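You operate a simulated robot arm through the tools that you are given. There is no shell and no other tool. Be economical: measure what you need, move in short steps, check, and stop when the job is done.

Carry out the task below with a simulated two-armed robot. There is one attempt and no reset: what you move stays moved.

Task
On the steel table top, fold the grey rag in half.

It is judged by the outcome, as a careful person would: the job done as asked, and still so three seconds after it is handed in. It fails if anything else is knocked over, pushed out of place, dropped, spilled or broken. Flat cloth is picked up by pressing the open fingertips on it (5 to 10 N) and closing them slowly along it; thin cloth reads only 2 to 8 mm in the jaws.

Robot
Two 7-joint arms with two-finger parallel grippers on one trunk, on a base that drives. Base frame: it is fixed to the floor where the robot stands at the start and does not move with it; the origin is under the middle of the robot, x ahead of it, y to its left, z up; the surface under the hand at the start is at about z = 0.88. Lengths are in m, angles in rad, forces in N, time in s.
The left shoulder is at the start at [0.07, 0.134, 1.151], the right one opposite. With the tool pointing down near the work surface each hand reaches from about 0.2 to 0.66 m from the robot's upright axis, wherever it stands, measured 20 degrees to its own side. Places, roughly: grey rag [0.5, 0.1, 0.9]; steel table top [0.7, 0.7, 0.9]. Payload 1.57 kg a hand.
Tool frame (each hand has its own): the origin (TCP) lies between the finger pads and is the grasp point; the fingertips stand 0.03 m ahead of it; z points along the fingers, y is the line along which they close. The gripper opens to 0.08 m. The fingers are 0.017 m wide and 0.012 m thick; the gripper's body (0.04 by 0.082 m) begins 0.08 m behind the TCP.
Orientation is told as [roll, pitch, yaw] about the base's x, y, z axes, in that order, counted from this pose: with the fingers straight down and closing along the base's y, the tool's x points along the base's -x, its y along +y and its z along -z.

Tools
- The arms move only by the tool nudge_tool. It takes "left_commands", "right_commands" or both (then of equal length, played together; a hand with none holds still); each is a list of rows, each a list of 6 numbers: the shift along the base's x, y, z in m, then the turn, a rotation vector about the base's x, y, z in rad. In form: [[dx, dy, dz, ax, ay, az], ...]. A call has 1 to 20 rows; each row is the pose to reach, as a shift and turn from the pose commanded when the call began. "left_jaw" and "right_jaw" are, for a hand that has rows, the opening in per cent of the stroke, from 0 (shut) to 100 (fully open), set as the call begins (left out, the last holds). A row lasts 0.2 s, in which the tool goes at most 0.05 m and 0.15 rad; a call with a longer step from one row to the next is refused whole, and so is a gripper value outside its range. Where a pose cannot be reached the arm comes as near as it can. A force on the tool above 40 N (or 10 N above the force at the start of the call, whichever is more), or a blocked arm, ends the call early, and 0.2 s more pass. The fingers move at their own pace (about 0.153 m/s each) and stop on an object; they squeeze with about 32 N. The grip force told is the motor's: it shows also when the fingers shut on nothing. Time passes only in rows, and 0.2 s behind the last, so rows that repeat a pose let the fingers close. The reply holds the time, the measured pose of the TCP, the force on the tool along the base axes, the opening and the grip force, in the units named above and with some noise, with the torque about the TCP (base axes, N m) and any sound that the robot's microphone picked up, and new pictures: "show" is both (left out), scene, wrist or none (wrist: the cameras of the hands that moved).
- Cameras (640 x 400 px; columns grow to the right, rows downward): "scene" is now at [0.1335, -0.0149, 1.3758]; the picture's right is [-0.20, -0.98, 0.00], its down [-0.61, 0.13, -0.78] and it looks along [0.76, -0.16, -0.63] (base axes); focal length 214 px, centre (320, 200). "left" rides on the left gripper at [0.072, 0.007, -0.122] in its tool frame; the picture's right is [-0.09, 1.00, 0.00], its down [-0.84, -0.08, -0.54] and it looks along [-0.54, -0.05, 0.84] (tool axes); focal length 238 px, centre (320, 200). "right" rides on the right gripper at [0.072, -0.007, -0.122] in its tool frame; the picture's right is [0.09, 1.00, 0.00], its down [-0.84, 0.08, -0.54] and it looks along [-0.54, 0.05, 0.84] (tool axes); focal length 238 px, centre (320, 200). There is no depth. A picture from a camera that has moved, and an enlarged one, comes with that camera's place and axes in the base frame and with its lens.
- move_column(by): slides the trunk up (or, below 0, down) by that many m; the arms and the scene camera ride with it, the base frame stays. It gives what a move gives, with no picture.
- roll_base(legs): drives the robot by 1 to 6 legs, each [ahead, left, turn to the left] in m, m and rad, along the robot's own axes; the way and the turn of a leg run together, so that a leg with both is an arc; at most 1.5 m and 3.142 rad a leg. The arms and the cameras ride along, it lands a little off, and it stops where it bumps. It gives what a move gives, and a new picture of the scene camera.
- pan_tilt(pan, tilt): turns the head with the scene camera to pan (to the left, within 1.501 rad either way) and tilt (down, from -0.506 to 1.204), counted from straight ahead of the robot. It gives what a move gives, and a new picture of the scene camera.
- zoom(camera, box): a new picture of the part [left, top, right, bottom] of that camera's present view, enlarged. It takes no simulated time.
- hand_in(): hands the job in; it is judged then, once.

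Work in short steps. Places have to be worked out from the pictures, the camera data and where the tool is seen: move nearer, look again, correct. Check each grasp and each placing, and mend what went wrong. You have 120 turns and 260 pictures in all, those below and enlarged ones among them. Open the grippers and draw the arms clear of the work before you hand the job in, unless the task says otherwise; then end with one line.

The tools are called after "Call:" as name(argument=value, ...) on one line, values as JSON. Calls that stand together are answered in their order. nudge_tool: Moves the arms, as the interface text tells. Its arguments: {"type":"object","properties":{"left_commands":{"type":"array","items":{"type":"array","items":{"type":"number"}}},"left_jaw":{"type":"number"},"right_commands":{"type":"array","items":{"type":"array","items":{"type":"number"}}},"right_jaw":{"type":"number"},"show":{"type":"string","enum":["both","scene","wrist","none"]}},"required":[]} The other tools are called the same way: move_column (by) slides the trunk up or down; roll_base (legs) drives the base; pan_tilt (pan, tilt) turns the head that bears the scene camera; zoom (camera, box) takes an enlarged picture of a part of a camera's view; hand_in () hands the job in.

At the start:

```text
time: 0.0
left_tcp_pos: [0.4132, 0.2674, 1.1401]
left_tool_rot: [0.0, -0.001, 0.002]
left_force: [-0.5, -0.1, -0.6]
left_moment: [-0.01, 0.0, -0.01]
left_grip_width: 0.08
left_grip_force: 0.0
right_tcp_pos: [0.3772, -0.0959, 1.1387]
right_tool_rot: [0.0, 0.0, 0.0]
right_force: [-0.4, -0.1, 0.1]
right_moment: [-0.02, -0.01, 0.04]
right_grip_width: 0.0802
right_grip_force: 0.1
trunk travel left (down, up): [-0.725, 0.215]
robot x, y, heading: [-0.0042, -0.0011, -0.002]
head pan, tilt: [-0.202, 0.677]
```

scene: 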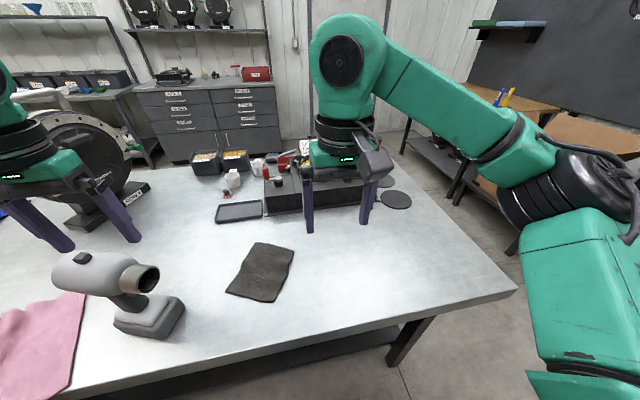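
right: 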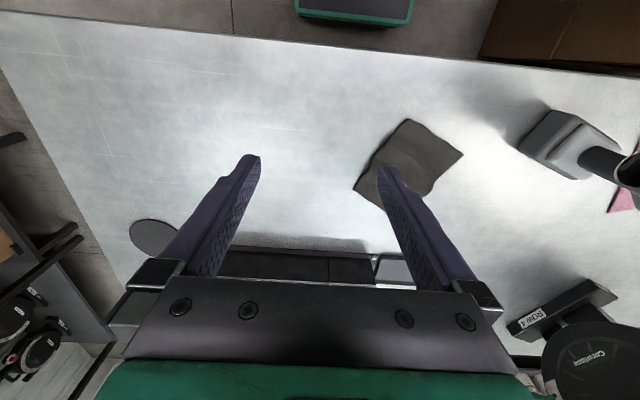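
left: 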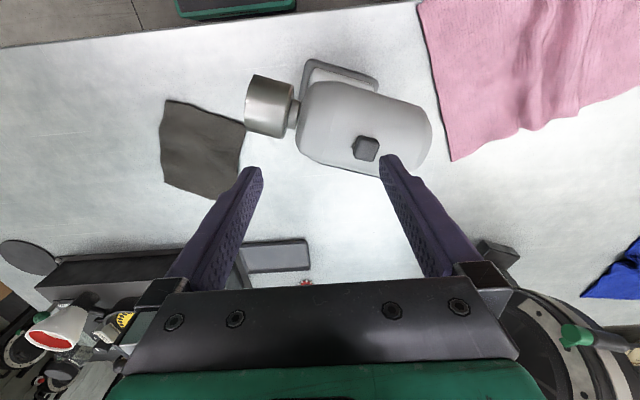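

I'll zoom in on the rag to fix its corners. Rough estimates so far are far-left A≈(0.57,0.085), far-right B≈(0.53,-0.02), near-right C≈(0.387,0.042) and near-left D≈(0.432,0.154).

Call:
zoom(camera="scene", box=[180, 190, 340, 320])

Call:
zoom(camera="left", box=[120, 60, 320, 220])

```text
3.08 times, centred on (260, 255) of scene
camera zoom: at [0.1335, -0.0149, 1.3758], right [-0.2, -0.98, 0.0], down [-0.61, 0.13, -0.78], along [0.76, -0.16, -0.63], focal length 660 px, centre (505, 31)
```

zoom: 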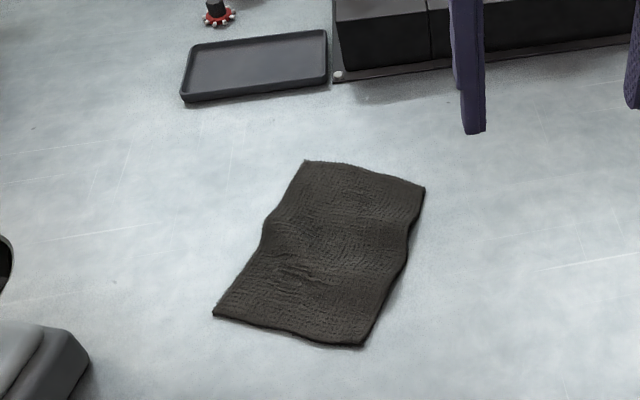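

```text
2.50 times, centred on (220, 140) of left
camera zoom: at [0.3405, 0.2739, 1.2616], right [0.09, 1.0, 0.0], down [0.84, -0.08, 0.54], along [0.54, -0.05, -0.84], focal length 596 px, centre (570, 350)
```

zoom: 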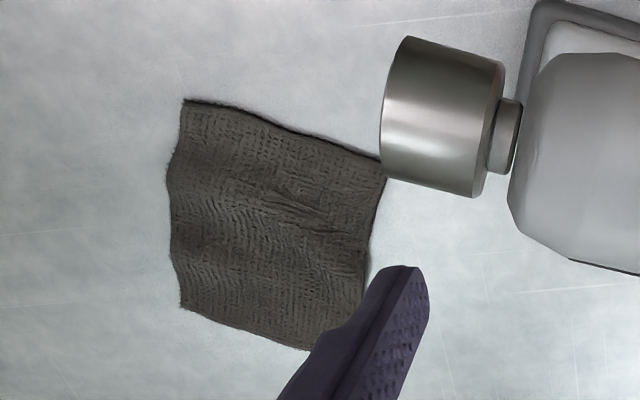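

The rag is about 0.115 × 0.157 m. I plan to grip the far edge near both corners and fold it toward the robot. First I bring both hands above the far edge: left yawed to close along it, right yawed +66° so its camera faces outward.

Call:
nudge_tool(left_commands=[[0.018, -0.025, 0, 0, 0, -0.05], [0.036, -0.05, 0, 0, 0, -0.1], [0.053, -0.075, 0, 0, 0, -0.15], [0.071, -0.1, 0, 0, 0, -0.2], [0.089, -0.125, 0, 0, 0, -0.25], [0.107, -0.15, 0, 0, 0, -0.3], [0.125, -0.175, -0.02, 0, 0, -0.34], [0.142, -0.196, -0.05, 0, 0, -0.37]], right_commands=[[0.015, -0.005, 0, 0, 0, 0.145], [0.03, -0.01, 0, 0, 0, 0.29], [0.045, -0.015, 0, 0, 0, 0.435], [0.06, -0.02, 0, 0, 0, 0.58], [0.075, -0.02, 0, 0, 0, 0.725], [0.09, -0.02, 0, 0, 0, 0.87], [0.105, -0.02, -0.02, 0, 0, 1.01], [0.12, -0.02, -0.04, 0, 0, 1.15]])

```text
time: 1.8
left_tcp_pos: [0.4993, 0.1205, 1.0755]
left_tool_rot: [-0.002, -0.001, -0.367]
left_force: [0.6, -0.1, 0.0]
left_moment: [0.01, -0.01, -0.03]
left_grip_width: 0.0799
left_grip_force: 0.0
left hand out of reach, approached as far as the arm can: row 5, 6, 7, 8
right_tcp_pos: [0.3536, -0.0464, 1.0873]
right_tool_rot: [0.0, -0.003, 1.117]
right_force: [0.1, -0.1, 0.2]
right_moment: [-0.01, 0.02, 0.02]
right_grip_width: 0.08
right_grip_force: 0.0
right hand out of reach, approached as far as the arm can: row 5, 6, 7, 8
trunk travel left (down, up): [-0.725, 0.215]
robot x, y, heading: [-0.0015, 0.0003, 0.002]
head pan, tilt: [-0.202, 0.677]
camera scene: at [0.134, -0.0146, 1.3758], right [-0.2, -0.98, 0.0], down [-0.61, 0.13, -0.78], along [0.76, -0.16, -0.63], focal length 214 px, centre (320, 200)
camera right: at [0.3268, -0.1154, 1.2086], right [-0.94, 0.35, 0.0], down [0.3, 0.79, 0.54], along [0.19, 0.51, -0.84], focal length 238 px, centre (320, 200)
camera left: at [0.4347, 0.1525, 1.198], right [0.45, 0.9, 0.0], down [0.75, -0.37, 0.54], along [0.49, -0.24, -0.84], focal length 238 px, centre (320, 200)
```

scene: 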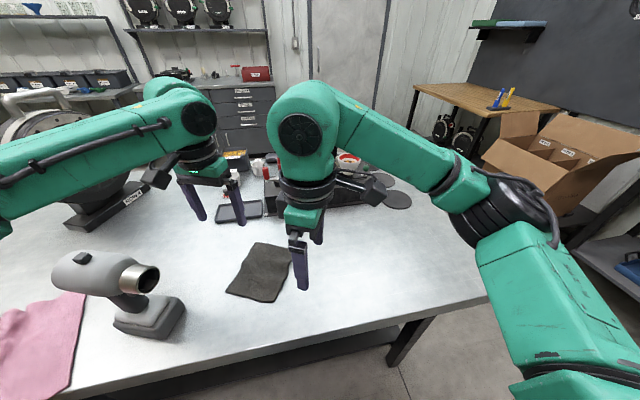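
right: 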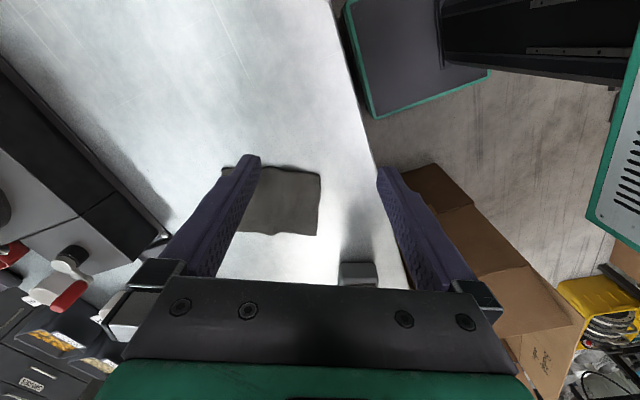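
left: 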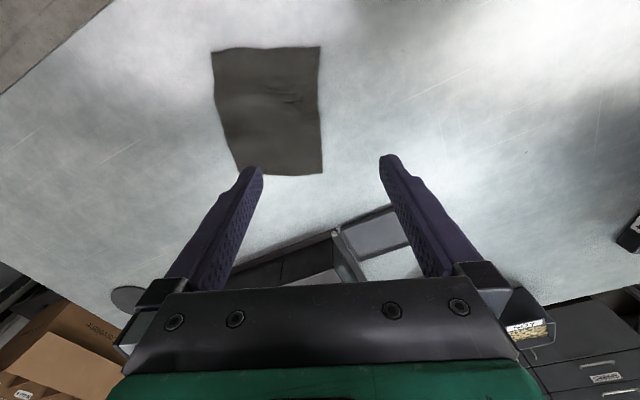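

Both arms hit a limit. The right hand probably dislikes inward yaw, and the left may simply be too high. I turn the right hand back to an outward yaw of −0.37, and lower the left hand a little to see if its reach improves.

Call:
nudge_tool(right_commands=[[0, -0.01, 0, 0, 0, -0.149], [0, -0.02, 0, 0, 0, -0.298], [0, -0.03, 0, 0, 0, -0.447], [0, -0.04, 0, 0, 0, -0.596], [0, -0.05, 0, 0, 0, -0.745], [0, -0.05, 0, 0, 0, -0.894], [0, -0.05, 0, 0, 0, -1.043], [0, -0.05, 0, 0, 0, -1.192], [0, -0.05, 0, 0, 0, -1.341], [0, -0.05, 0, 0, 0, -1.49]], left_commands=[[0, 0, -0.01, 0, 0, 0], [0, 0, -0.02, 0, 0, 0], [0, 0, -0.03, 0, 0, 0], [0, 0, -0.04, 0, 0, 0], [0, 0, -0.05, 0, 0, 0], [0, 0, -0.06, 0, 0, 0], [0, 0, -0.07, 0, 0, 0], [0, 0, -0.08, 0, 0, 0], [0, 0, -0.09, 0, 0, 0], [0, 0, -0.1, 0, 0, 0]], show="none")

```text
time: 4.0
left_tcp_pos: [0.4997, 0.1205, 0.9771]
left_tool_rot: [0.001, -0.001, -0.368]
left_force: [0.5, 0.7, 0.2]
left_moment: [0.0, -0.02, -0.03]
left_grip_width: 0.08
left_grip_force: 0.1
right_tcp_pos: [0.3534, -0.0979, 1.0865]
right_tool_rot: [0.001, 0.0, -0.343]
right_force: [0.3, -0.1, 0.9]
right_moment: [-0.02, -0.01, 0.04]
right_grip_width: 0.0798
right_grip_force: 0.0
trunk travel left (down, up): [-0.725, 0.215]
robot x, y, heading: [0.0015, -0.0012, -0.007]
head pan, tilt: [-0.202, 0.677]
```

Shifts start from the pose actually reached. I try moving both hands out to the far edge at the lower height.

Call:
nudge_tool(left_commands=[[0.01, -0.01, 0, 0, 0, 0], [0.02, -0.02, 0, 0, 0, 0], [0.03, -0.03, 0, 0, 0, 0], [0.045, -0.04, 0, 0, 0, 0], [0.055, -0.05, 0, 0, 0, 0]], right_commands=[[0.03, 0.005, -0.02, 0, 0, 0], [0.06, 0.01, -0.04, 0, 0, 0], [0.09, 0.015, -0.06, 0, 0, 0], [0.12, 0.02, -0.08, 0, 0, 0], [0.16, 0.02, -0.1, 0, 0, 0]])

```text
time: 5.2
left_tcp_pos: [0.5015, 0.1181, 0.9843]
left_tool_rot: [-0.002, 0.001, -0.368]
left_force: [0.9, 0.7, -0.9]
left_moment: [0.02, -0.01, -0.01]
left_grip_width: 0.0798
left_grip_force: 0.0
left hand out of reach, approached as far as the arm can: row 1, 2, 3, 4, 5
right_tcp_pos: [0.5126, -0.0766, 0.9857]
right_tool_rot: [0.0, 0.0, -0.34]
right_force: [1.0, -0.3, 0.0]
right_moment: [0.01, 0.02, 0.0]
right_grip_width: 0.08
right_grip_force: 0.0
trunk travel left (down, up): [-0.725, 0.215]
robot x, y, heading: [-0.0005, 0.0025, 0.002]
head pan, tilt: [-0.202, 0.677]
camera scene: at [0.1351, -0.0144, 1.3756], right [-0.2, -0.98, 0.0], down [-0.62, 0.13, -0.78], along [0.76, -0.16, -0.63], focal length 214 px, centre (320, 200)
camera right: at [0.4425, -0.0606, 1.107], right [0.25, 0.97, 0.0], down [0.82, -0.21, 0.54], along [0.52, -0.13, -0.84], focal length 238 px, centre (320, 200)
camera left: at [0.4364, 0.1501, 1.1064], right [0.44, 0.9, 0.0], down [0.75, -0.37, 0.54], along [0.49, -0.24, -0.84], focal length 238 px, centre (320, 200)
```

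scene: 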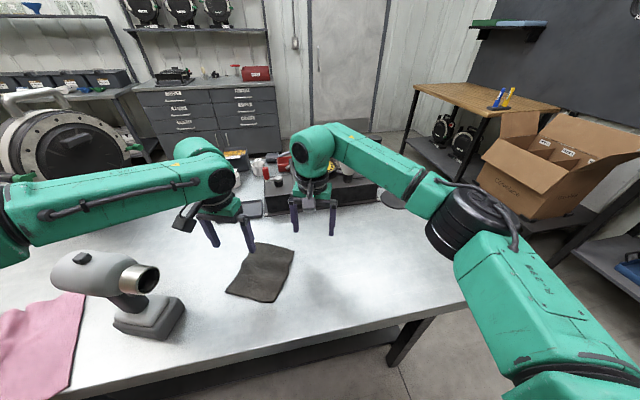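
right: 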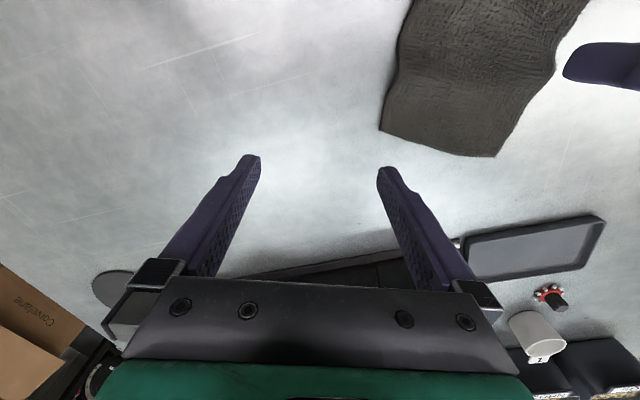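
left: 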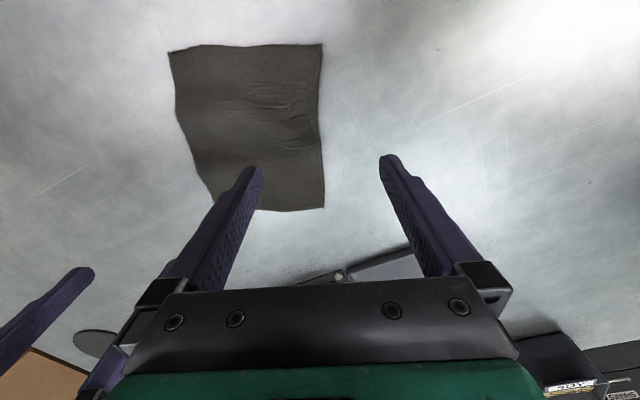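

The left hand can't yaw inward that far and the wrists are bulky, so a two-hand grip on a 0.12 m edge isn't practical. I'll use the right hand alone at the middle of the far edge, about (0.547,0.032). First I move the left arm clear.

Call:
nudge_tool(left_commands=[[0, 0.01, 0.045, 0, 0, 0], [-0.01, 0.02, 0.09, 0, 0, 0.05], [-0.02, 0.05, 0.13, 0, 0, 0.1], [-0.04, 0.09, 0.15, 0, 0, 0.15], [-0.06, 0.13, 0.16, 0, 0, 0.2], [-0.09, 0.165, 0.16, 0, 0, 0.25], [-0.12, 0.2, 0.16, 0, 0, 0.3], [-0.15, 0.22, 0.16, 0, 0, 0.36]], show="none")

Call:
nudge_tool(right_commands=[[0.005, 0.03, 0, 0, 0, -0.03], [0.01, 0.06, 0, 0, 0, -0.06], [0.018, 0.09, 0, 0, 0, -0.09], [0.025, 0.113, 0, 0, 0, -0.12], [0.025, 0.113, 0, 0, 0, -0.12]], right_jaw=50)

```text
refused: row 3 steps farther than a row can; nothing moved
```

```text
time: 6.4
left_tcp_pos: [0.5008, 0.1176, 0.9859]
left_tool_rot: [0.0, -0.002, -0.368]
left_force: [0.7, -0.6, -0.7]
left_moment: [0.02, 0.01, 0.0]
left_grip_width: 0.08
left_grip_force: 0.1
right_tcp_pos: [0.5362, 0.035, 0.9854]
right_tool_rot: [0.0, 0.001, -0.461]
right_force: [-0.2, -0.9, 0.0]
right_moment: [0.04, 0.0, 0.0]
right_grip_width: 0.04
right_grip_force: 0.1
trunk travel left (down, up): [-0.725, 0.215]
robot x, y, heading: [-0.0016, -0.0011, 0.003]
head pan, tilt: [-0.202, 0.677]
camera scene: at [0.1336, -0.0159, 1.3757], right [-0.2, -0.98, 0.0], down [-0.61, 0.13, -0.78], along [0.76, -0.16, -0.63], focal length 214 px, centre (320, 200)
camera right: at [0.4689, 0.0603, 1.1074], right [0.36, 0.93, 0.0], down [0.78, -0.3, 0.54], along [0.51, -0.2, -0.84], focal length 238 px, centre (320, 200)
```

scene: 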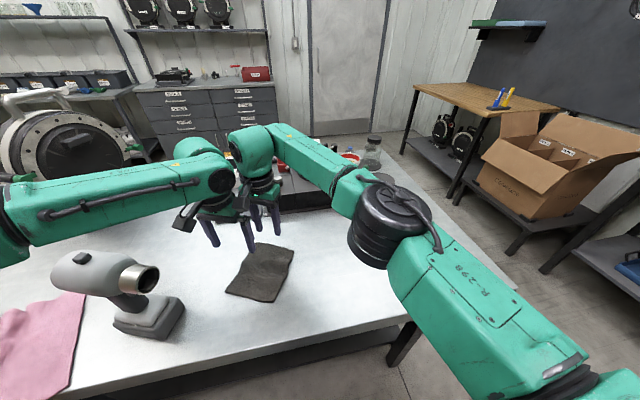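
right: 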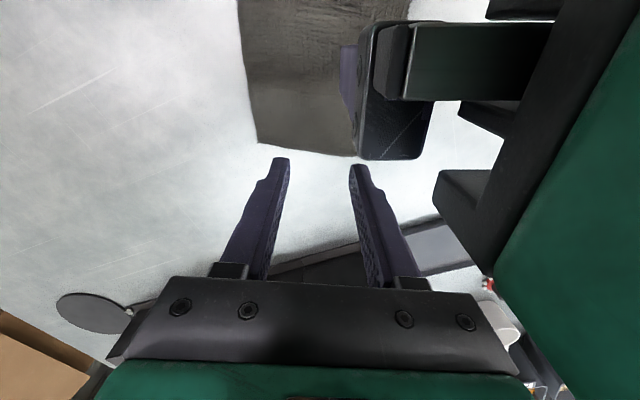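

The left call was refused because one step was too long, but no contact occurred. I retry with shorter steps.

Call:
nudge_tool(left_commands=[[0, 0.01, 0.04, 0, 0, 0], [-0.01, 0.025, 0.08, 0, 0, 0.05], [-0.02, 0.05, 0.115, 0, 0, 0.1], [-0.04, 0.085, 0.135, 0, 0, 0.15], [-0.06, 0.12, 0.155, 0, 0, 0.2], [-0.085, 0.155, 0.16, 0, 0, 0.25], [-0.115, 0.185, 0.16, 0, 0, 0.3], [-0.145, 0.21, 0.16, 0, 0, 0.36]], show="none")

Call:
nudge_tool(right_commands=[[0, 0, -0.02, 0, 0, 0], [0, 0, -0.04, 0, 0, 0], [0, 0, -0.05, 0, 0, 0]], right_jaw=40, show="wrist")

Call:
zoom(camera="scene", box=[180, 190, 340, 320])

```text
time: 8.2
left_tcp_pos: [0.3534, 0.3289, 1.1451]
left_tool_rot: [-0.002, -0.001, -0.009]
left_force: [-0.8, 0.1, -0.7]
left_moment: [-0.03, -0.02, -0.01]
left_grip_width: 0.0802
left_grip_force: 0.1
right_tcp_pos: [0.5335, 0.0373, 0.9865]
right_tool_rot: [0.0, 0.0, -0.462]
right_force: [-1.1, 0.3, 0.6]
right_moment: [0.02, -0.01, 0.03]
right_grip_width: 0.0399
right_grip_force: 0.0
trunk travel left (down, up): [-0.725, 0.215]
robot x, y, heading: [-0.0039, -0.0, -0.001]
head pan, tilt: [-0.202, 0.677]
```

```text
time: 9.0
left_tcp_pos: [0.3553, 0.3281, 1.1464]
left_tool_rot: [0.0, 0.001, -0.006]
left_force: [0.0, 0.0, -0.2]
left_moment: [-0.04, -0.01, 0.01]
left_grip_width: 0.08
left_grip_force: 0.1
right_tcp_pos: [0.537, 0.0346, 0.9346]
right_tool_rot: [0.0, -0.001, -0.461]
right_force: [0.6, -0.5, -0.3]
right_moment: [-0.04, -0.03, -0.01]
right_grip_width: 0.0317
right_grip_force: 0.0
trunk travel left (down, up): [-0.725, 0.215]
robot x, y, heading: [-0.0005, 0.0022, 0.002]
head pan, tilt: [-0.202, 0.677]
camera right: at [0.4692, 0.0599, 1.0566], right [0.36, 0.93, 0.0], down [0.78, -0.3, 0.54], along [0.51, -0.2, -0.84], focal length 238 px, centre (320, 200)
```

right: 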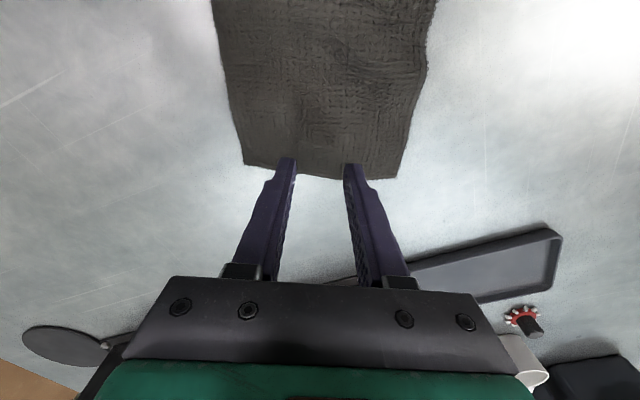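

```text
3.08 times, centred on (260, 255) of scene
camera zoom: at [0.1338, -0.0151, 1.3757], right [-0.2, -0.98, 0.0], down [-0.61, 0.13, -0.78], along [0.76, -0.16, -0.63], focal length 660 px, centre (505, 31)
```

zoom: 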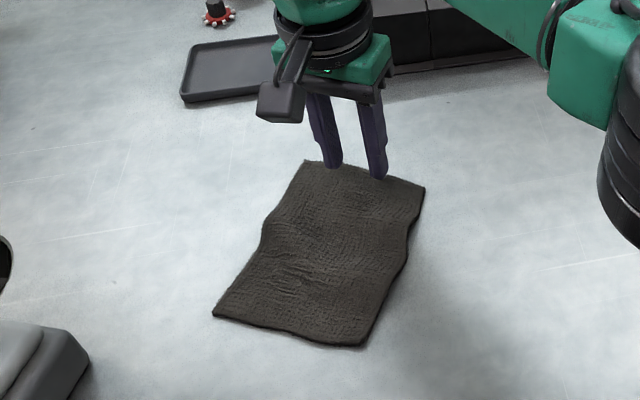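

Tips are centred on the edge and about 12 mm inside it. I lower in small steps to contact.

Call:
nudge_tool(right_commands=[[0, 0, -0.008, 0, 0, 0], [0, 0, -0.014, 0, 0, 0], [0, 0, -0.018, 0, 0, 0], [0, 0, -0.021, 0, 0, 0]], show="wrist")

```text
time: 10.0
left_tcp_pos: [0.3538, 0.3274, 1.1461]
left_tool_rot: [0.0, -0.001, -0.008]
left_force: [0.6, -0.4, -0.3]
left_moment: [0.01, -0.01, -0.01]
left_grip_width: 0.08
left_grip_force: 0.1
right_tcp_pos: [0.5368, 0.0351, 0.9158]
right_tool_rot: [0.0, 0.0, -0.462]
right_force: [-0.3, 0.0, 0.9]
right_moment: [0.01, 0.01, 0.01]
right_grip_width: 0.0321
right_grip_force: 0.0
trunk travel left (down, up): [-0.725, 0.215]
robot x, y, heading: [-0.0013, 0.0004, 0.002]
head pan, tilt: [-0.202, 0.677]
camera right: at [0.4689, 0.0603, 1.0362], right [0.36, 0.93, 0.0], down [0.78, -0.3, 0.54], along [0.51, -0.2, -0.84], focal length 238 px, centre (320, 200)
```

right: 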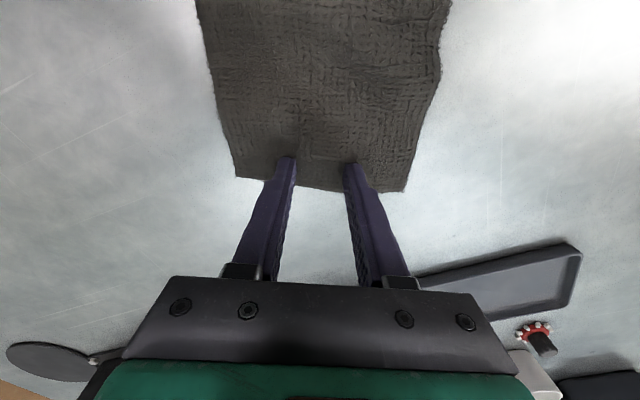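

Not quite in contact yet. A few more millimetres down.

Call:
nudge_tool(right_commands=[[0, 0, -0.002, 0, 0, 0], [0, 0, -0.004, 0, 0, 0], [0, 0, -0.005, 0, 0, 0]], show="none")

```text
time: 10.8
left_tcp_pos: [0.3524, 0.3281, 1.147]
left_tool_rot: [0.0, -0.002, -0.009]
left_force: [-0.5, 0.5, 0.5]
left_moment: [0.02, 0.0, -0.03]
left_grip_width: 0.0797
left_grip_force: 0.0
right_tcp_pos: [0.5352, 0.0353, 0.9135]
right_tool_rot: [0.006, -0.005, -0.463]
right_force: [4.3, -0.2, 21.0]
right_moment: [-0.03, -0.1, 0.03]
right_grip_width: 0.0319
right_grip_force: 0.1
trunk travel left (down, up): [-0.725, 0.215]
robot x, y, heading: [-0.0011, -0.0006, 0.001]
head pan, tilt: [-0.202, 0.677]
```

The contact force is 21 N, too firm. I ease up 2 mm and begin closing slowly.

Call:
nudge_tool(right_commands=[[0, 0, 0.002, 0, 0, 0], [0, 0, 0.002, 0, 0, 0]], right_jaw=34, show="none")

```text
time: 11.4
left_tcp_pos: [0.3537, 0.3276, 1.1464]
left_tool_rot: [0.0, -0.003, -0.008]
left_force: [0.6, 0.4, -0.4]
left_moment: [0.01, 0.01, -0.03]
left_grip_width: 0.0799
left_grip_force: 0.0
right_tcp_pos: [0.5345, 0.036, 0.9129]
right_tool_rot: [0.002, -0.001, -0.461]
right_force: [-0.4, 0.4, 14.0]
right_moment: [0.0, 0.04, -0.02]
right_grip_width: 0.026
right_grip_force: 0.1
trunk travel left (down, up): [-0.725, 0.215]
robot x, y, heading: [-0.0016, 0.0014, 0.002]
head pan, tilt: [-0.202, 0.677]
```

Force is 14 N, so I ease another 1 mm and continue closing.

Call:
nudge_tool(right_commands=[[0, 0, 0.001, 0, 0, 0], [0, 0, 0.001, 0, 0, 0]], right_jaw=25, show="none")

Call:
nudge_tool(right_commands=[[0, 0, 0, 0, 0, 0], [0, 0, 0, 0, 0, 0]], right_jaw=16, show="wrist")

```text
time: 12.0
left_tcp_pos: [0.3535, 0.3291, 1.1468]
left_tool_rot: [0.0, -0.003, -0.009]
left_force: [-0.4, -0.3, -0.4]
left_moment: [-0.02, -0.05, 0.01]
left_grip_width: 0.0798
left_grip_force: 0.0
right_tcp_pos: [0.5345, 0.0359, 0.9136]
right_tool_rot: [0.0, 0.0, -0.462]
right_force: [-1.4, 0.1, 9.2]
right_moment: [0.05, 0.03, 0.01]
right_grip_width: 0.0193
right_grip_force: 0.1
trunk travel left (down, up): [-0.725, 0.215]
robot x, y, heading: [0.0007, 0.0, 0.001]
head pan, tilt: [-0.202, 0.677]
```

```text
time: 12.6
left_tcp_pos: [0.3542, 0.3279, 1.1457]
left_tool_rot: [0.002, -0.003, -0.009]
left_force: [-0.6, -0.9, -0.7]
left_moment: [-0.01, 0.01, -0.03]
left_grip_width: 0.0799
left_grip_force: 0.0
right_tcp_pos: [0.5359, 0.0358, 0.9139]
right_tool_rot: [0.0, -0.002, -0.461]
right_force: [-1.4, -0.8, 6.8]
right_moment: [0.04, 0.02, -0.05]
right_grip_width: 0.0123
right_grip_force: 0.1
trunk travel left (down, up): [-0.725, 0.215]
robot x, y, heading: [-0.0007, -0.0024, -0.0]
head pan, tilt: [-0.202, 0.677]
camera right: at [0.4677, 0.0603, 1.0347], right [0.36, 0.93, 0.0], down [0.78, -0.3, 0.54], along [0.51, -0.2, -0.84], focal length 238 px, centre (320, 200)
```

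right: 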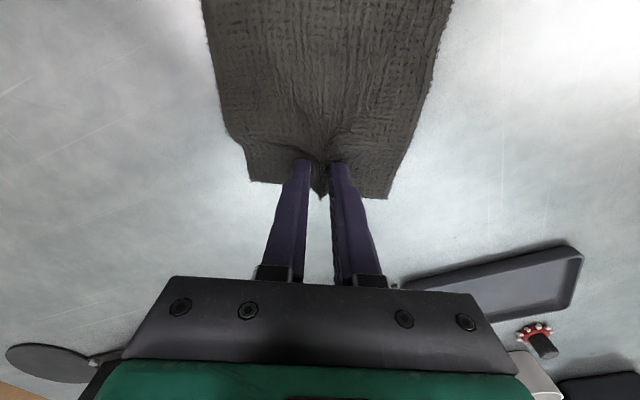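

A ridge is gathering between the fingers. I close fully.

Call:
nudge_tool(right_commands=[[0, 0, 0, 0, 0, 0], [0, 0, 0, 0, 0, 0], [0, 0, 0, 0, 0, 0]], right_jaw=0, show="none")

Call:
nudge_tool(right_commands=[[-0.005, 0.0025, 0.015, 0, 0, 0], [-0.014, 0.007, 0.032, 0, 0, 0], [-0.014, 0.007, 0.032, 0, 0, 0]])

Call:
zoom(camera="scene", box=[180, 190, 340, 320])

```text
time: 13.4
left_tcp_pos: [0.3525, 0.3281, 1.1471]
left_tool_rot: [0.0, -0.001, -0.01]
left_force: [-0.3, -0.8, 0.3]
left_moment: [0.0, 0.02, -0.02]
left_grip_width: 0.0801
left_grip_force: 0.0
right_tcp_pos: [0.5357, 0.0354, 0.9145]
right_tool_rot: [0.001, -0.002, -0.461]
right_force: [-0.8, -0.4, 7.1]
right_moment: [0.03, 0.01, -0.02]
right_grip_width: 0.0039
right_grip_force: 24.7
trunk travel left (down, up): [-0.725, 0.215]
robot x, y, heading: [-0.0024, -0.0053, -0.0]
head pan, tilt: [-0.202, 0.677]
```

```text
time: 14.2
left_tcp_pos: [0.3554, 0.3275, 1.1447]
left_tool_rot: [0.001, -0.001, -0.009]
left_force: [1.1, 0.4, -0.4]
left_moment: [0.01, 0.02, 0.02]
left_grip_width: 0.0798
left_grip_force: 0.0
right_tcp_pos: [0.5228, 0.0427, 0.9446]
right_tool_rot: [0.001, 0.001, -0.461]
right_force: [0.3, 0.0, -0.3]
right_moment: [0.01, 0.04, -0.08]
right_grip_width: 0.0038
right_grip_force: 25.0
trunk travel left (down, up): [-0.725, 0.215]
robot x, y, heading: [0.0002, -0.0005, -0.002]
head pan, tilt: [-0.202, 0.677]
camera scene: at [0.134, -0.0148, 1.3757], right [-0.2, -0.98, 0.0], down [-0.61, 0.13, -0.78], along [0.76, -0.16, -0.63], focal length 214 px, centre (320, 200)
camera right: at [0.4557, 0.0679, 1.066], right [0.36, 0.93, 0.0], down [0.78, -0.3, 0.54], along [0.51, -0.2, -0.84], focal length 238 px, centre (320, 200)
```

scene: 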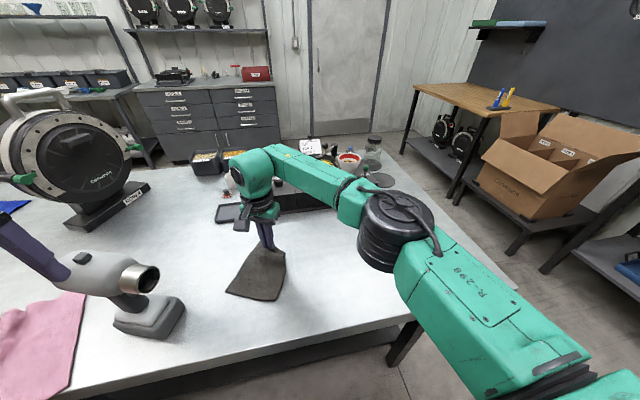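
right: 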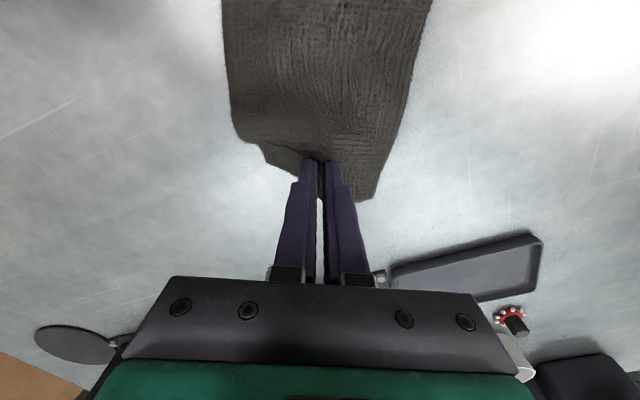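

```text
3.08 times, centred on (260, 255) of scene
camera zoom: at [0.134, -0.0148, 1.3757], right [-0.2, -0.98, 0.0], down [-0.61, 0.13, -0.78], along [0.76, -0.16, -0.63], focal length 660 px, centre (505, 31)
```

zoom: 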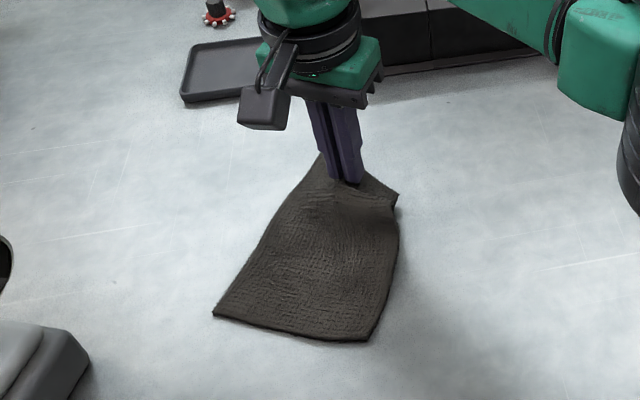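

The grip holds (4 mm, 25 N). I now carry the edge over the fold line in an arc, tilting the fingers so the gripped hem turns over with it.

Call:
nudge_tool(right_commands=[[-0.012, 0.0062, 0.0117, -0.067, -0.131, 0], [-0.0248, 0.0128, 0.0207, -0.134, -0.262, 0], [-0.0392, 0.0202, 0.027, -0.201, -0.393, 0], [-0.0551, 0.0285, 0.0288, -0.268, -0.524, 0], [-0.0697, 0.036, 0.0269, -0.322, -0.623, 0]])

Call:
zoom(camera="scene", box=[180, 190, 340, 320])

```text
time: 15.4
left_tcp_pos: [0.3558, 0.3284, 1.145]
left_tool_rot: [-0.004, -0.002, -0.01]
left_force: [0.3, -0.6, -0.9]
left_moment: [-0.02, 0.02, 0.02]
left_grip_width: 0.0799
left_grip_force: 0.1
right_tcp_pos: [0.4517, 0.0786, 0.9723]
right_tool_rot: [-0.014, -0.706, -0.454]
right_force: [0.0, 0.1, -0.5]
right_moment: [0.03, -0.01, -0.01]
right_grip_width: 0.0037
right_grip_force: 24.9
trunk travel left (down, up): [-0.725, 0.215]
robot x, y, heading: [0.0005, 0.0045, 0.004]
head pan, tilt: [-0.202, 0.677]
camera scene: at [0.1328, -0.0136, 1.3759], right [-0.2, -0.98, 0.0], down [-0.61, 0.12, -0.78], along [0.76, -0.16, -0.63], focal length 214 px, centre (320, 200)
camera right: at [0.3301, 0.1321, 1.0185], right [0.38, 0.92, -0.07], down [0.29, -0.05, 0.95], along [0.88, -0.39, -0.29], focal length 238 px, centre (320, 200)
```

scene: 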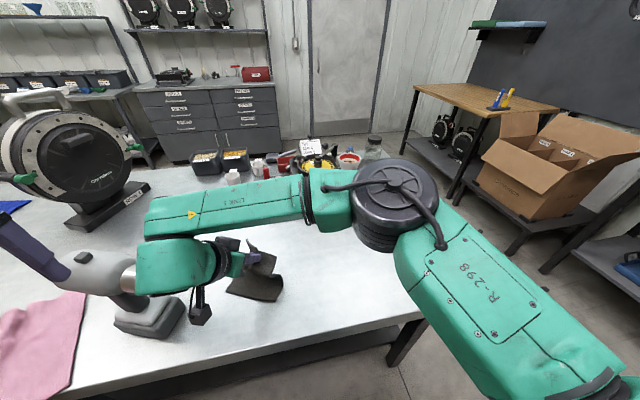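
right: 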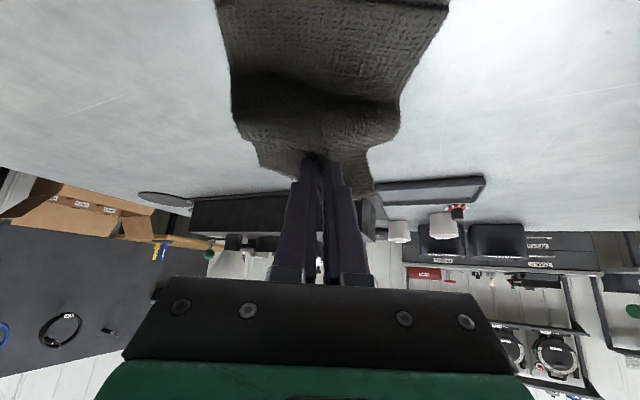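

```text
3.08 times, centred on (260, 255) of scene
camera zoom: at [0.1328, -0.0136, 1.3759], right [-0.2, -0.98, 0.0], down [-0.61, 0.12, -0.78], along [0.76, -0.16, -0.63], focal length 660 px, centre (505, 31)
```

zoom: 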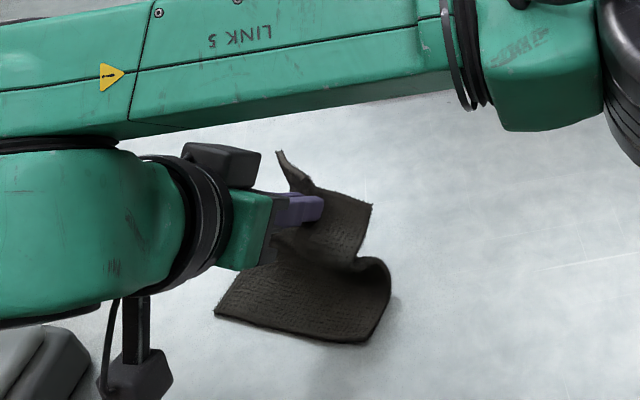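

The flap turns over nicely, and the hand clears the drill by several centimetres. I continue down toward the near edge.

Call:
nudge_tool(right_commands=[[-0.0128, 0.0066, -0.007, 0, 0, 0], [-0.0253, 0.0131, -0.017, 0, 0, 0], [-0.0377, 0.0195, -0.029, 0, 0, 0], [-0.0484, 0.025, -0.041, 0, 0, 0]])

Call:
zoom(camera="scene", box=[180, 190, 340, 320])

```text
time: 16.4
left_tcp_pos: [0.3543, 0.3286, 1.1477]
left_tool_rot: [0.0, -0.002, -0.008]
left_force: [0.3, 0.1, -0.5]
left_moment: [-0.01, -0.01, 0.02]
left_grip_width: 0.0802
left_grip_force: 0.0
right_tcp_pos: [0.4041, 0.1047, 0.9315]
right_tool_rot: [-0.012, -0.703, -0.457]
right_force: [0.0, 0.5, 0.1]
right_moment: [0.01, -0.01, 0.02]
right_grip_width: 0.0036
right_grip_force: 24.4
trunk travel left (down, up): [-0.725, 0.215]
robot x, y, heading: [0.0008, -0.0017, 0.002]
head pan, tilt: [-0.202, 0.677]
camera scene: at [0.1331, -0.0141, 1.3758], right [-0.2, -0.98, 0.0], down [-0.61, 0.13, -0.78], along [0.76, -0.16, -0.63], focal length 214 px, centre (320, 200)
camera right: at [0.2822, 0.1573, 0.9771], right [0.38, 0.92, -0.07], down [0.3, -0.05, 0.95], along [0.87, -0.39, -0.29], focal length 238 px, centre (320, 200)
```

scene: 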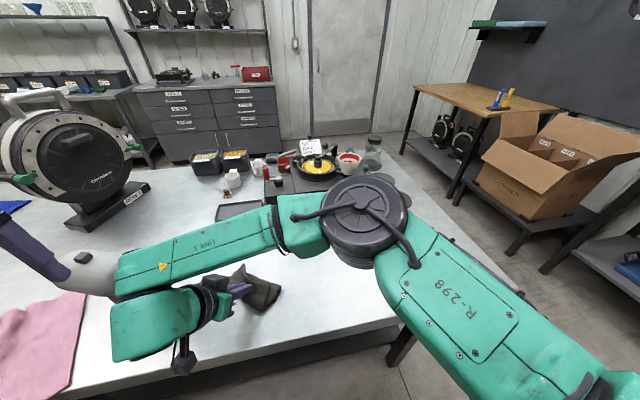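
right: 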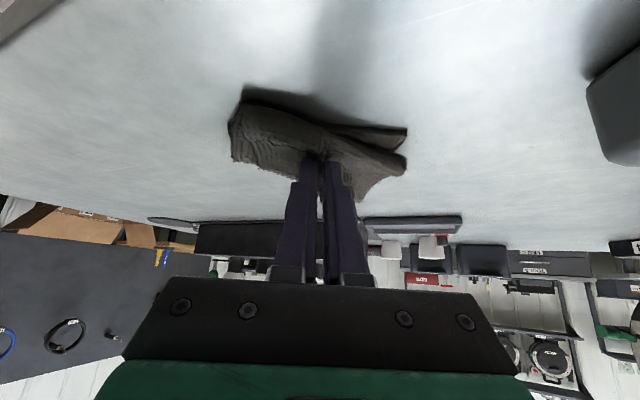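

```text
3.08 times, centred on (260, 255) of scene
camera zoom: at [0.1331, -0.0141, 1.3758], right [-0.2, -0.98, 0.0], down [-0.61, 0.13, -0.78], along [0.76, -0.16, -0.63], focal length 660 px, centre (505, 31)
```

zoom: 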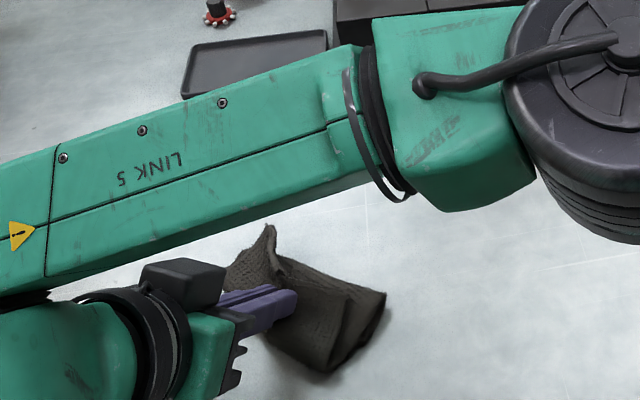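

The edge is now over the near edge at about 2.5 cm height. I lower it to near contact and look again.

Call:
nudge_tool(right_commands=[[-0.003, 0.0015, -0.007, 0, 0, 0], [-0.006, 0.003, -0.014, 0, 0, 0], [-0.006, 0.003, -0.018, 0, 0, 0]], show="wrist")

Call:
zoom(camera="scene", box=[200, 240, 320, 330])

Call:
zoom(camera="left", box=[0, 0, 640, 400])

```text
time: 17.2
left_tcp_pos: [0.3527, 0.3281, 1.1471]
left_tool_rot: [0.002, -0.003, -0.009]
left_force: [0.4, -0.6, -0.5]
left_moment: [0.02, 0.0, 0.03]
left_grip_width: 0.0802
left_grip_force: 0.0
right_tcp_pos: [0.398, 0.1057, 0.9151]
right_tool_rot: [-0.008, -0.708, -0.461]
right_force: [6.0, 0.2, 27.3]
right_moment: [-0.18, -0.37, 0.0]
right_grip_width: 0.0035
right_grip_force: 24.4
trunk travel left (down, up): [-0.725, 0.215]
robot x, y, heading: [-0.0019, -0.0024, 0.003]
head pan, tilt: [-0.202, 0.677]
camera right: at [0.2759, 0.1592, 0.961], right [0.38, 0.92, -0.06], down [0.29, -0.05, 0.96], along [0.88, -0.39, -0.29], focal length 238 px, centre (320, 200)
```

right: 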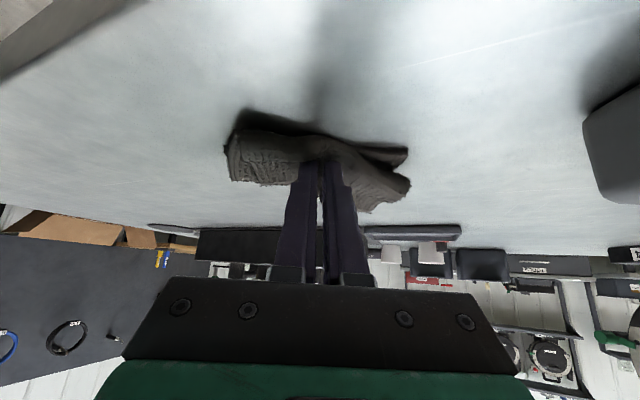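

```text
4.44 times, centred on (260, 285) of scene
camera zoom: at [0.1306, -0.016, 1.3766], right [-0.2, -0.98, 0.0], down [-0.61, 0.13, -0.78], along [0.76, -0.16, -0.63], focal length 953 px, centre (587, -178)
```

zoom: 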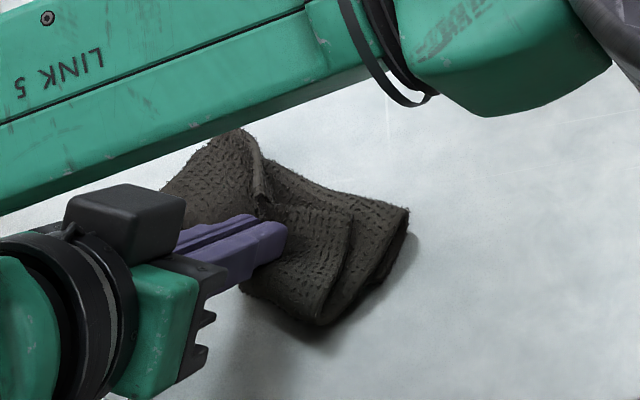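

```text
1.00 times, centred on (320, 200) of left (not enlarged: the box is as wide or as high as the picture)
camera zoom: at [0.2804, 0.3333, 1.2692], right [0.1, 0.99, 0.0], down [0.83, -0.09, 0.54], along [0.54, -0.05, -0.84], focal length 238 px, centre (320, 200)
```

zoom: 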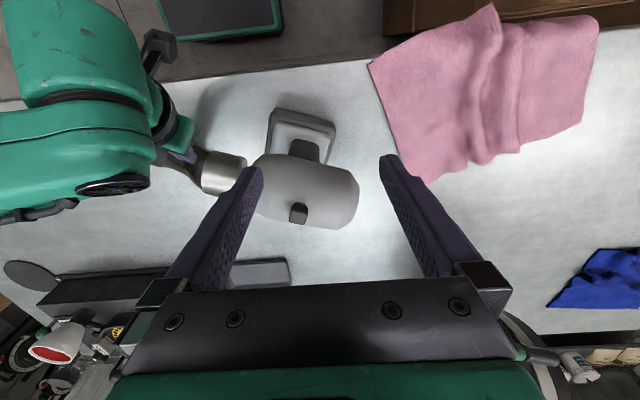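

Tips are pressing at 27 N, so I ease up, open the jaws a little, then retreat along the tool axis.

Call:
nudge_tool(right_commands=[[0, 0, 0.003, 0, 0, 0], [0, 0, 0.003, 0, 0, 0], [0, 0, 0.003, 0, 0, 0]], right_jaw=18, show="none")

Call:
nudge_tool(right_commands=[[-0.01, 0.005, 0.013, 0, 0, 0], [-0.023, 0.012, 0.03, 0, 0, 0], [-0.035, 0.01, 0.06, 0, 0, 0], [-0.045, -0.01, 0.1, 0, 0, 0], [-0.045, -0.05, 0.12, 0, 0, 0], [-0.04, -0.09, 0.13, 0.05, 0.1, 0], [-0.035, -0.13, 0.14, 0.1, 0.2, 0], [-0.03, -0.17, 0.14, 0.15, 0.3, 0]])

Call:
zoom(camera="scene", box=[180, 200, 340, 330])

```text
time: 18.0
left_tcp_pos: [0.3541, 0.3276, 1.1462]
left_tool_rot: [0.0, -0.001, -0.01]
left_force: [0.2, -0.3, 0.3]
left_moment: [0.02, 0.01, 0.04]
left_grip_width: 0.08
left_grip_force: 0.0
right_tcp_pos: [0.3975, 0.106, 0.9156]
right_tool_rot: [-0.015, -0.7, -0.454]
right_force: [0.5, -1.0, 8.8]
right_moment: [-0.04, -0.09, 0.02]
right_grip_width: 0.0096
right_grip_force: 0.2
trunk travel left (down, up): [-0.725, 0.215]
robot x, y, heading: [0.0021, -0.0001, -0.002]
head pan, tilt: [-0.202, 0.677]
```

```text
time: 19.8
left_tcp_pos: [0.3564, 0.3254, 1.1462]
left_tool_rot: [0.003, 0.0, -0.007]
left_force: [0.9, 0.4, 0.4]
left_moment: [0.02, 0.01, -0.02]
left_grip_width: 0.08
left_grip_force: 0.2
right_tcp_pos: [0.3683, -0.0658, 1.0539]
right_tool_rot: [-0.008, -0.362, -0.458]
right_force: [0.4, -0.5, -0.4]
right_moment: [0.02, -0.01, -0.01]
right_grip_width: 0.0142
right_grip_force: 0.0
trunk travel left (down, up): [-0.725, 0.215]
robot x, y, heading: [-0.0003, -0.0012, -0.003]
head pan, tilt: [-0.202, 0.677]
camera scene: at [0.1337, -0.018, 1.3757], right [-0.2, -0.98, 0.0], down [-0.61, 0.13, -0.78], along [0.76, -0.15, -0.63], focal length 214 px, centre (320, 200)
camera right: at [0.2664, -0.0236, 1.1418], right [0.36, 0.93, -0.04], down [0.57, -0.19, 0.8], along [0.74, -0.32, -0.59], focal length 238 px, centre (320, 200)
```

scene: 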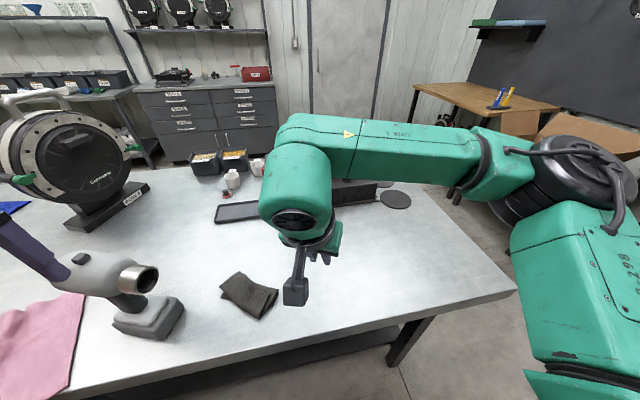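
right: 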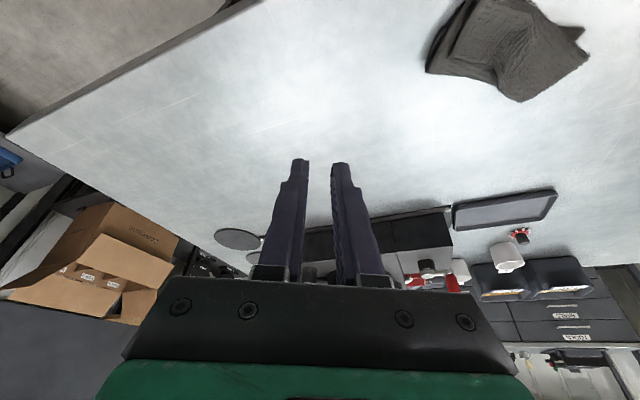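

```text
3.08 times, centred on (260, 265) of scene
camera zoom: at [0.1337, -0.018, 1.3757], right [-0.2, -0.98, 0.0], down [-0.61, 0.13, -0.78], along [0.76, -0.15, -0.63], focal length 660 px, centre (505, 0)
```

zoom: 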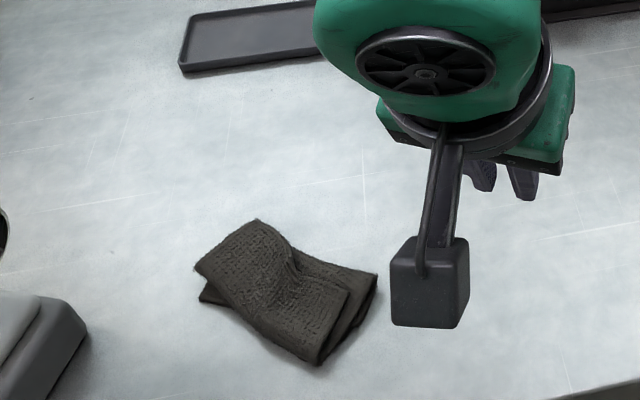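

It looks well folded already, slightly skewed with a small ridge. I bring the right wrist camera over it for a closer check.

Call:
zoom(camera="scene", box=[215, 245, 295, 305])

Call:
nudge_tool(right_commands=[[-0.02, 0.02, 0.02, 0.05, 0.1, 0], [-0.04, 0.04, 0.04, 0.1, 0.2, 0.05], [-0.06, 0.06, 0.06, 0.15, 0.31, 0.1], [-0.07, 0.085, 0.07, 0.16, 0.32, 0.2], [-0.08, 0.11, 0.08, 0.16, 0.32, 0.3]], show="wrist")

```text
6.67 times, centred on (255, 275) of scene
camera zoom: at [0.1337, -0.018, 1.3757], right [-0.2, -0.98, 0.0], down [-0.61, 0.13, -0.78], along [0.76, -0.15, -0.63], focal length 1430 px, centre (753, -300)
```

zoom: 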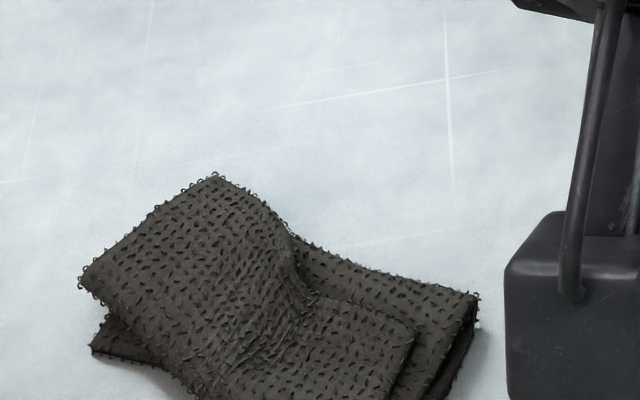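

```text
time: 21.0
left_tcp_pos: [0.3541, 0.3279, 1.1471]
left_tool_rot: [-0.002, -0.002, -0.009]
left_force: [0.5, 0.3, 0.1]
left_moment: [-0.01, -0.03, 0.01]
left_grip_width: 0.08
left_grip_force: 0.0
right_tcp_pos: [0.2878, 0.0483, 1.1362]
right_tool_rot: [0.043, -0.015, -0.163]
right_force: [0.7, 0.1, 0.3]
right_moment: [0.03, 0.03, 0.0]
right_grip_width: 0.0143
right_grip_force: 0.2
trunk travel left (down, up): [-0.725, 0.215]
robot x, y, heading: [0.0009, 0.0034, 0.0]
head pan, tilt: [-0.202, 0.677]
camera right: at [0.2127, 0.0475, 1.2555], right [0.07, 1.0, 0.04], down [0.83, -0.08, 0.56], along [0.56, 0.0, -0.83], focal length 238 px, centre (320, 200)
```

right: 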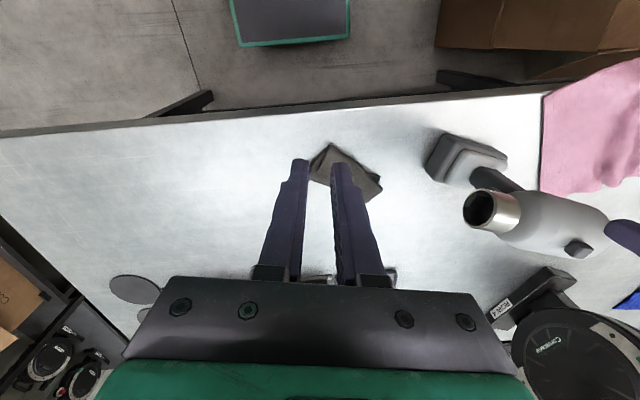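

The zoom is ambiguous: it could be a clean half fold, or the gripped hem could be doubled back on top. I'll place the wrist camera close above the rag to find out.

Call:
nudge_tool(right_commands=[[0.035, 0.007, -0.02, 0, 0, 0], [0.07, 0.014, -0.04, 0, 0, 0], [0.105, 0.021, -0.07, 0, 0, 0], [0.14, 0.028, -0.1, 0, 0, 0], [0.17, 0.034, -0.13, 0, 0, 0], [0.18, 0.037, -0.146, 0, 0, 0]], show="none")

Call:
zoom(camera="right", box=[190, 0, 450, 170])

```text
time: 22.4
left_tcp_pos: [0.3547, 0.3292, 1.1458]
left_tool_rot: [-0.001, -0.002, -0.009]
left_force: [0.5, -0.3, 0.2]
left_moment: [-0.01, 0.01, 0.02]
left_grip_width: 0.08
left_grip_force: 0.1
right_tcp_pos: [0.4682, 0.0847, 0.9909]
right_tool_rot: [0.043, -0.014, -0.163]
right_force: [0.4, -0.7, 0.4]
right_moment: [-0.01, 0.01, 0.04]
right_grip_width: 0.0145
right_grip_force: 0.0
trunk travel left (down, up): [-0.725, 0.215]
robot x, y, heading: [0.0003, -0.0001, 0.004]
head pan, tilt: [-0.202, 0.677]
```

```text
2.35 times, centred on (320, 85) of right
camera zoom: at [0.3936, 0.0829, 1.1097], right [0.07, 1.0, 0.04], down [0.83, -0.08, 0.56], along [0.56, 0.0, -0.83], focal length 561 px, centre (320, 471)
```

zoom: 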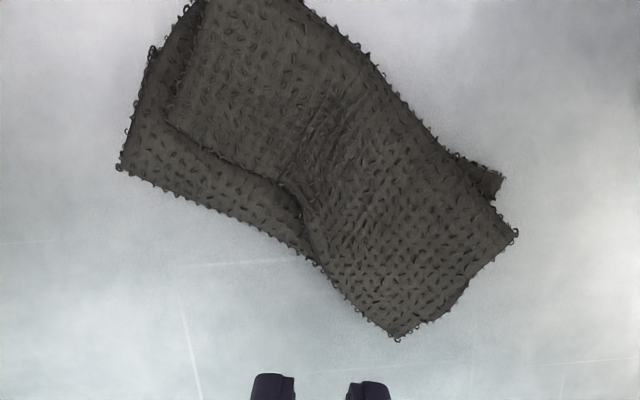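

This shows a Z: the gripped edge AB has doubled back and lies on top at the far side, so there are three layers of about 5 cm. I'll grip that top edge at its ridge, near (0.419,0.087), pull it back out flat, and refold with a better grip.

Call:
nudge_tool(right_commands=[[-0.01, 0.0005, 0, -0.01, 0, -0.12], [-0.02, 0.001, 0, -0.02, 0.005, -0.24], [-0.03, 0.0015, -0.01, -0.03, 0.01, -0.36], [-0.04, 0.002, -0.025, -0.04, 0.014, -0.48], [-0.049, 0.0025, -0.045, -0.043, 0.014, -0.6]], right_jaw=35, show="wrist")

Call:
zoom(camera="right", box=[220, 40, 420, 240])

```text
time: 23.6
left_tcp_pos: [0.3554, 0.3281, 1.1449]
left_tool_rot: [0.0, -0.001, -0.009]
left_force: [0.0, 0.7, 0.0]
left_moment: [-0.02, 0.01, -0.02]
left_grip_width: 0.0798
left_grip_force: 0.0
right_tcp_pos: [0.4189, 0.0864, 0.9449]
right_tool_rot: [0.001, -0.022, -0.766]
right_force: [-0.4, -0.1, 0.1]
right_moment: [0.04, 0.0, -0.01]
right_grip_width: 0.028
right_grip_force: 0.0
trunk travel left (down, up): [-0.725, 0.215]
robot x, y, heading: [0.0019, 0.0, -0.004]
head pan, tilt: [-0.202, 0.677]
camera right: at [0.3606, 0.1325, 1.0647], right [0.62, 0.78, 0.0], down [0.65, -0.52, 0.56], along [0.44, -0.35, -0.83], focal length 238 px, centre (320, 200)
```

right: 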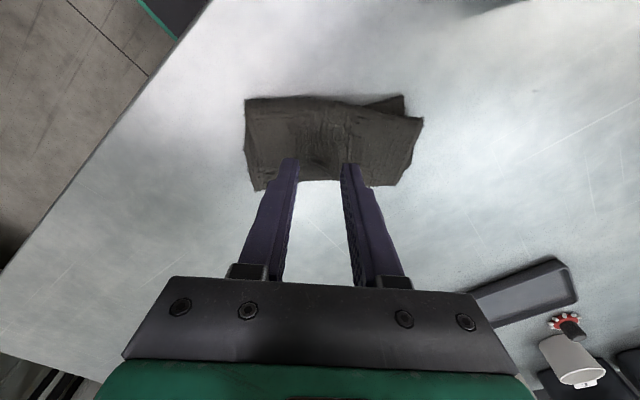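

```text
2.00 times, centred on (320, 140) of right
camera zoom: at [0.3606, 0.1325, 1.0647], right [0.62, 0.78, 0.0], down [0.65, -0.52, 0.56], along [0.44, -0.35, -0.83], focal length 477 px, centre (320, 320)
```

zoom: 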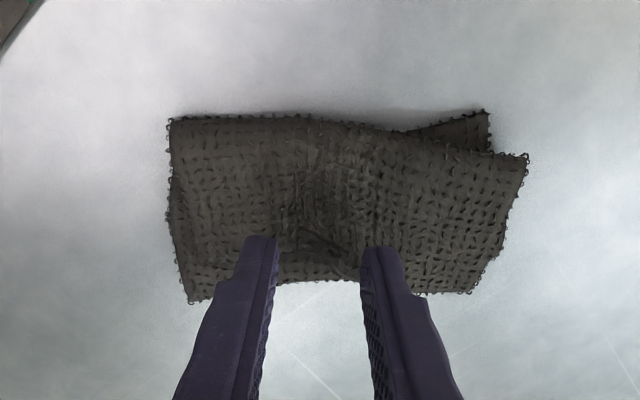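

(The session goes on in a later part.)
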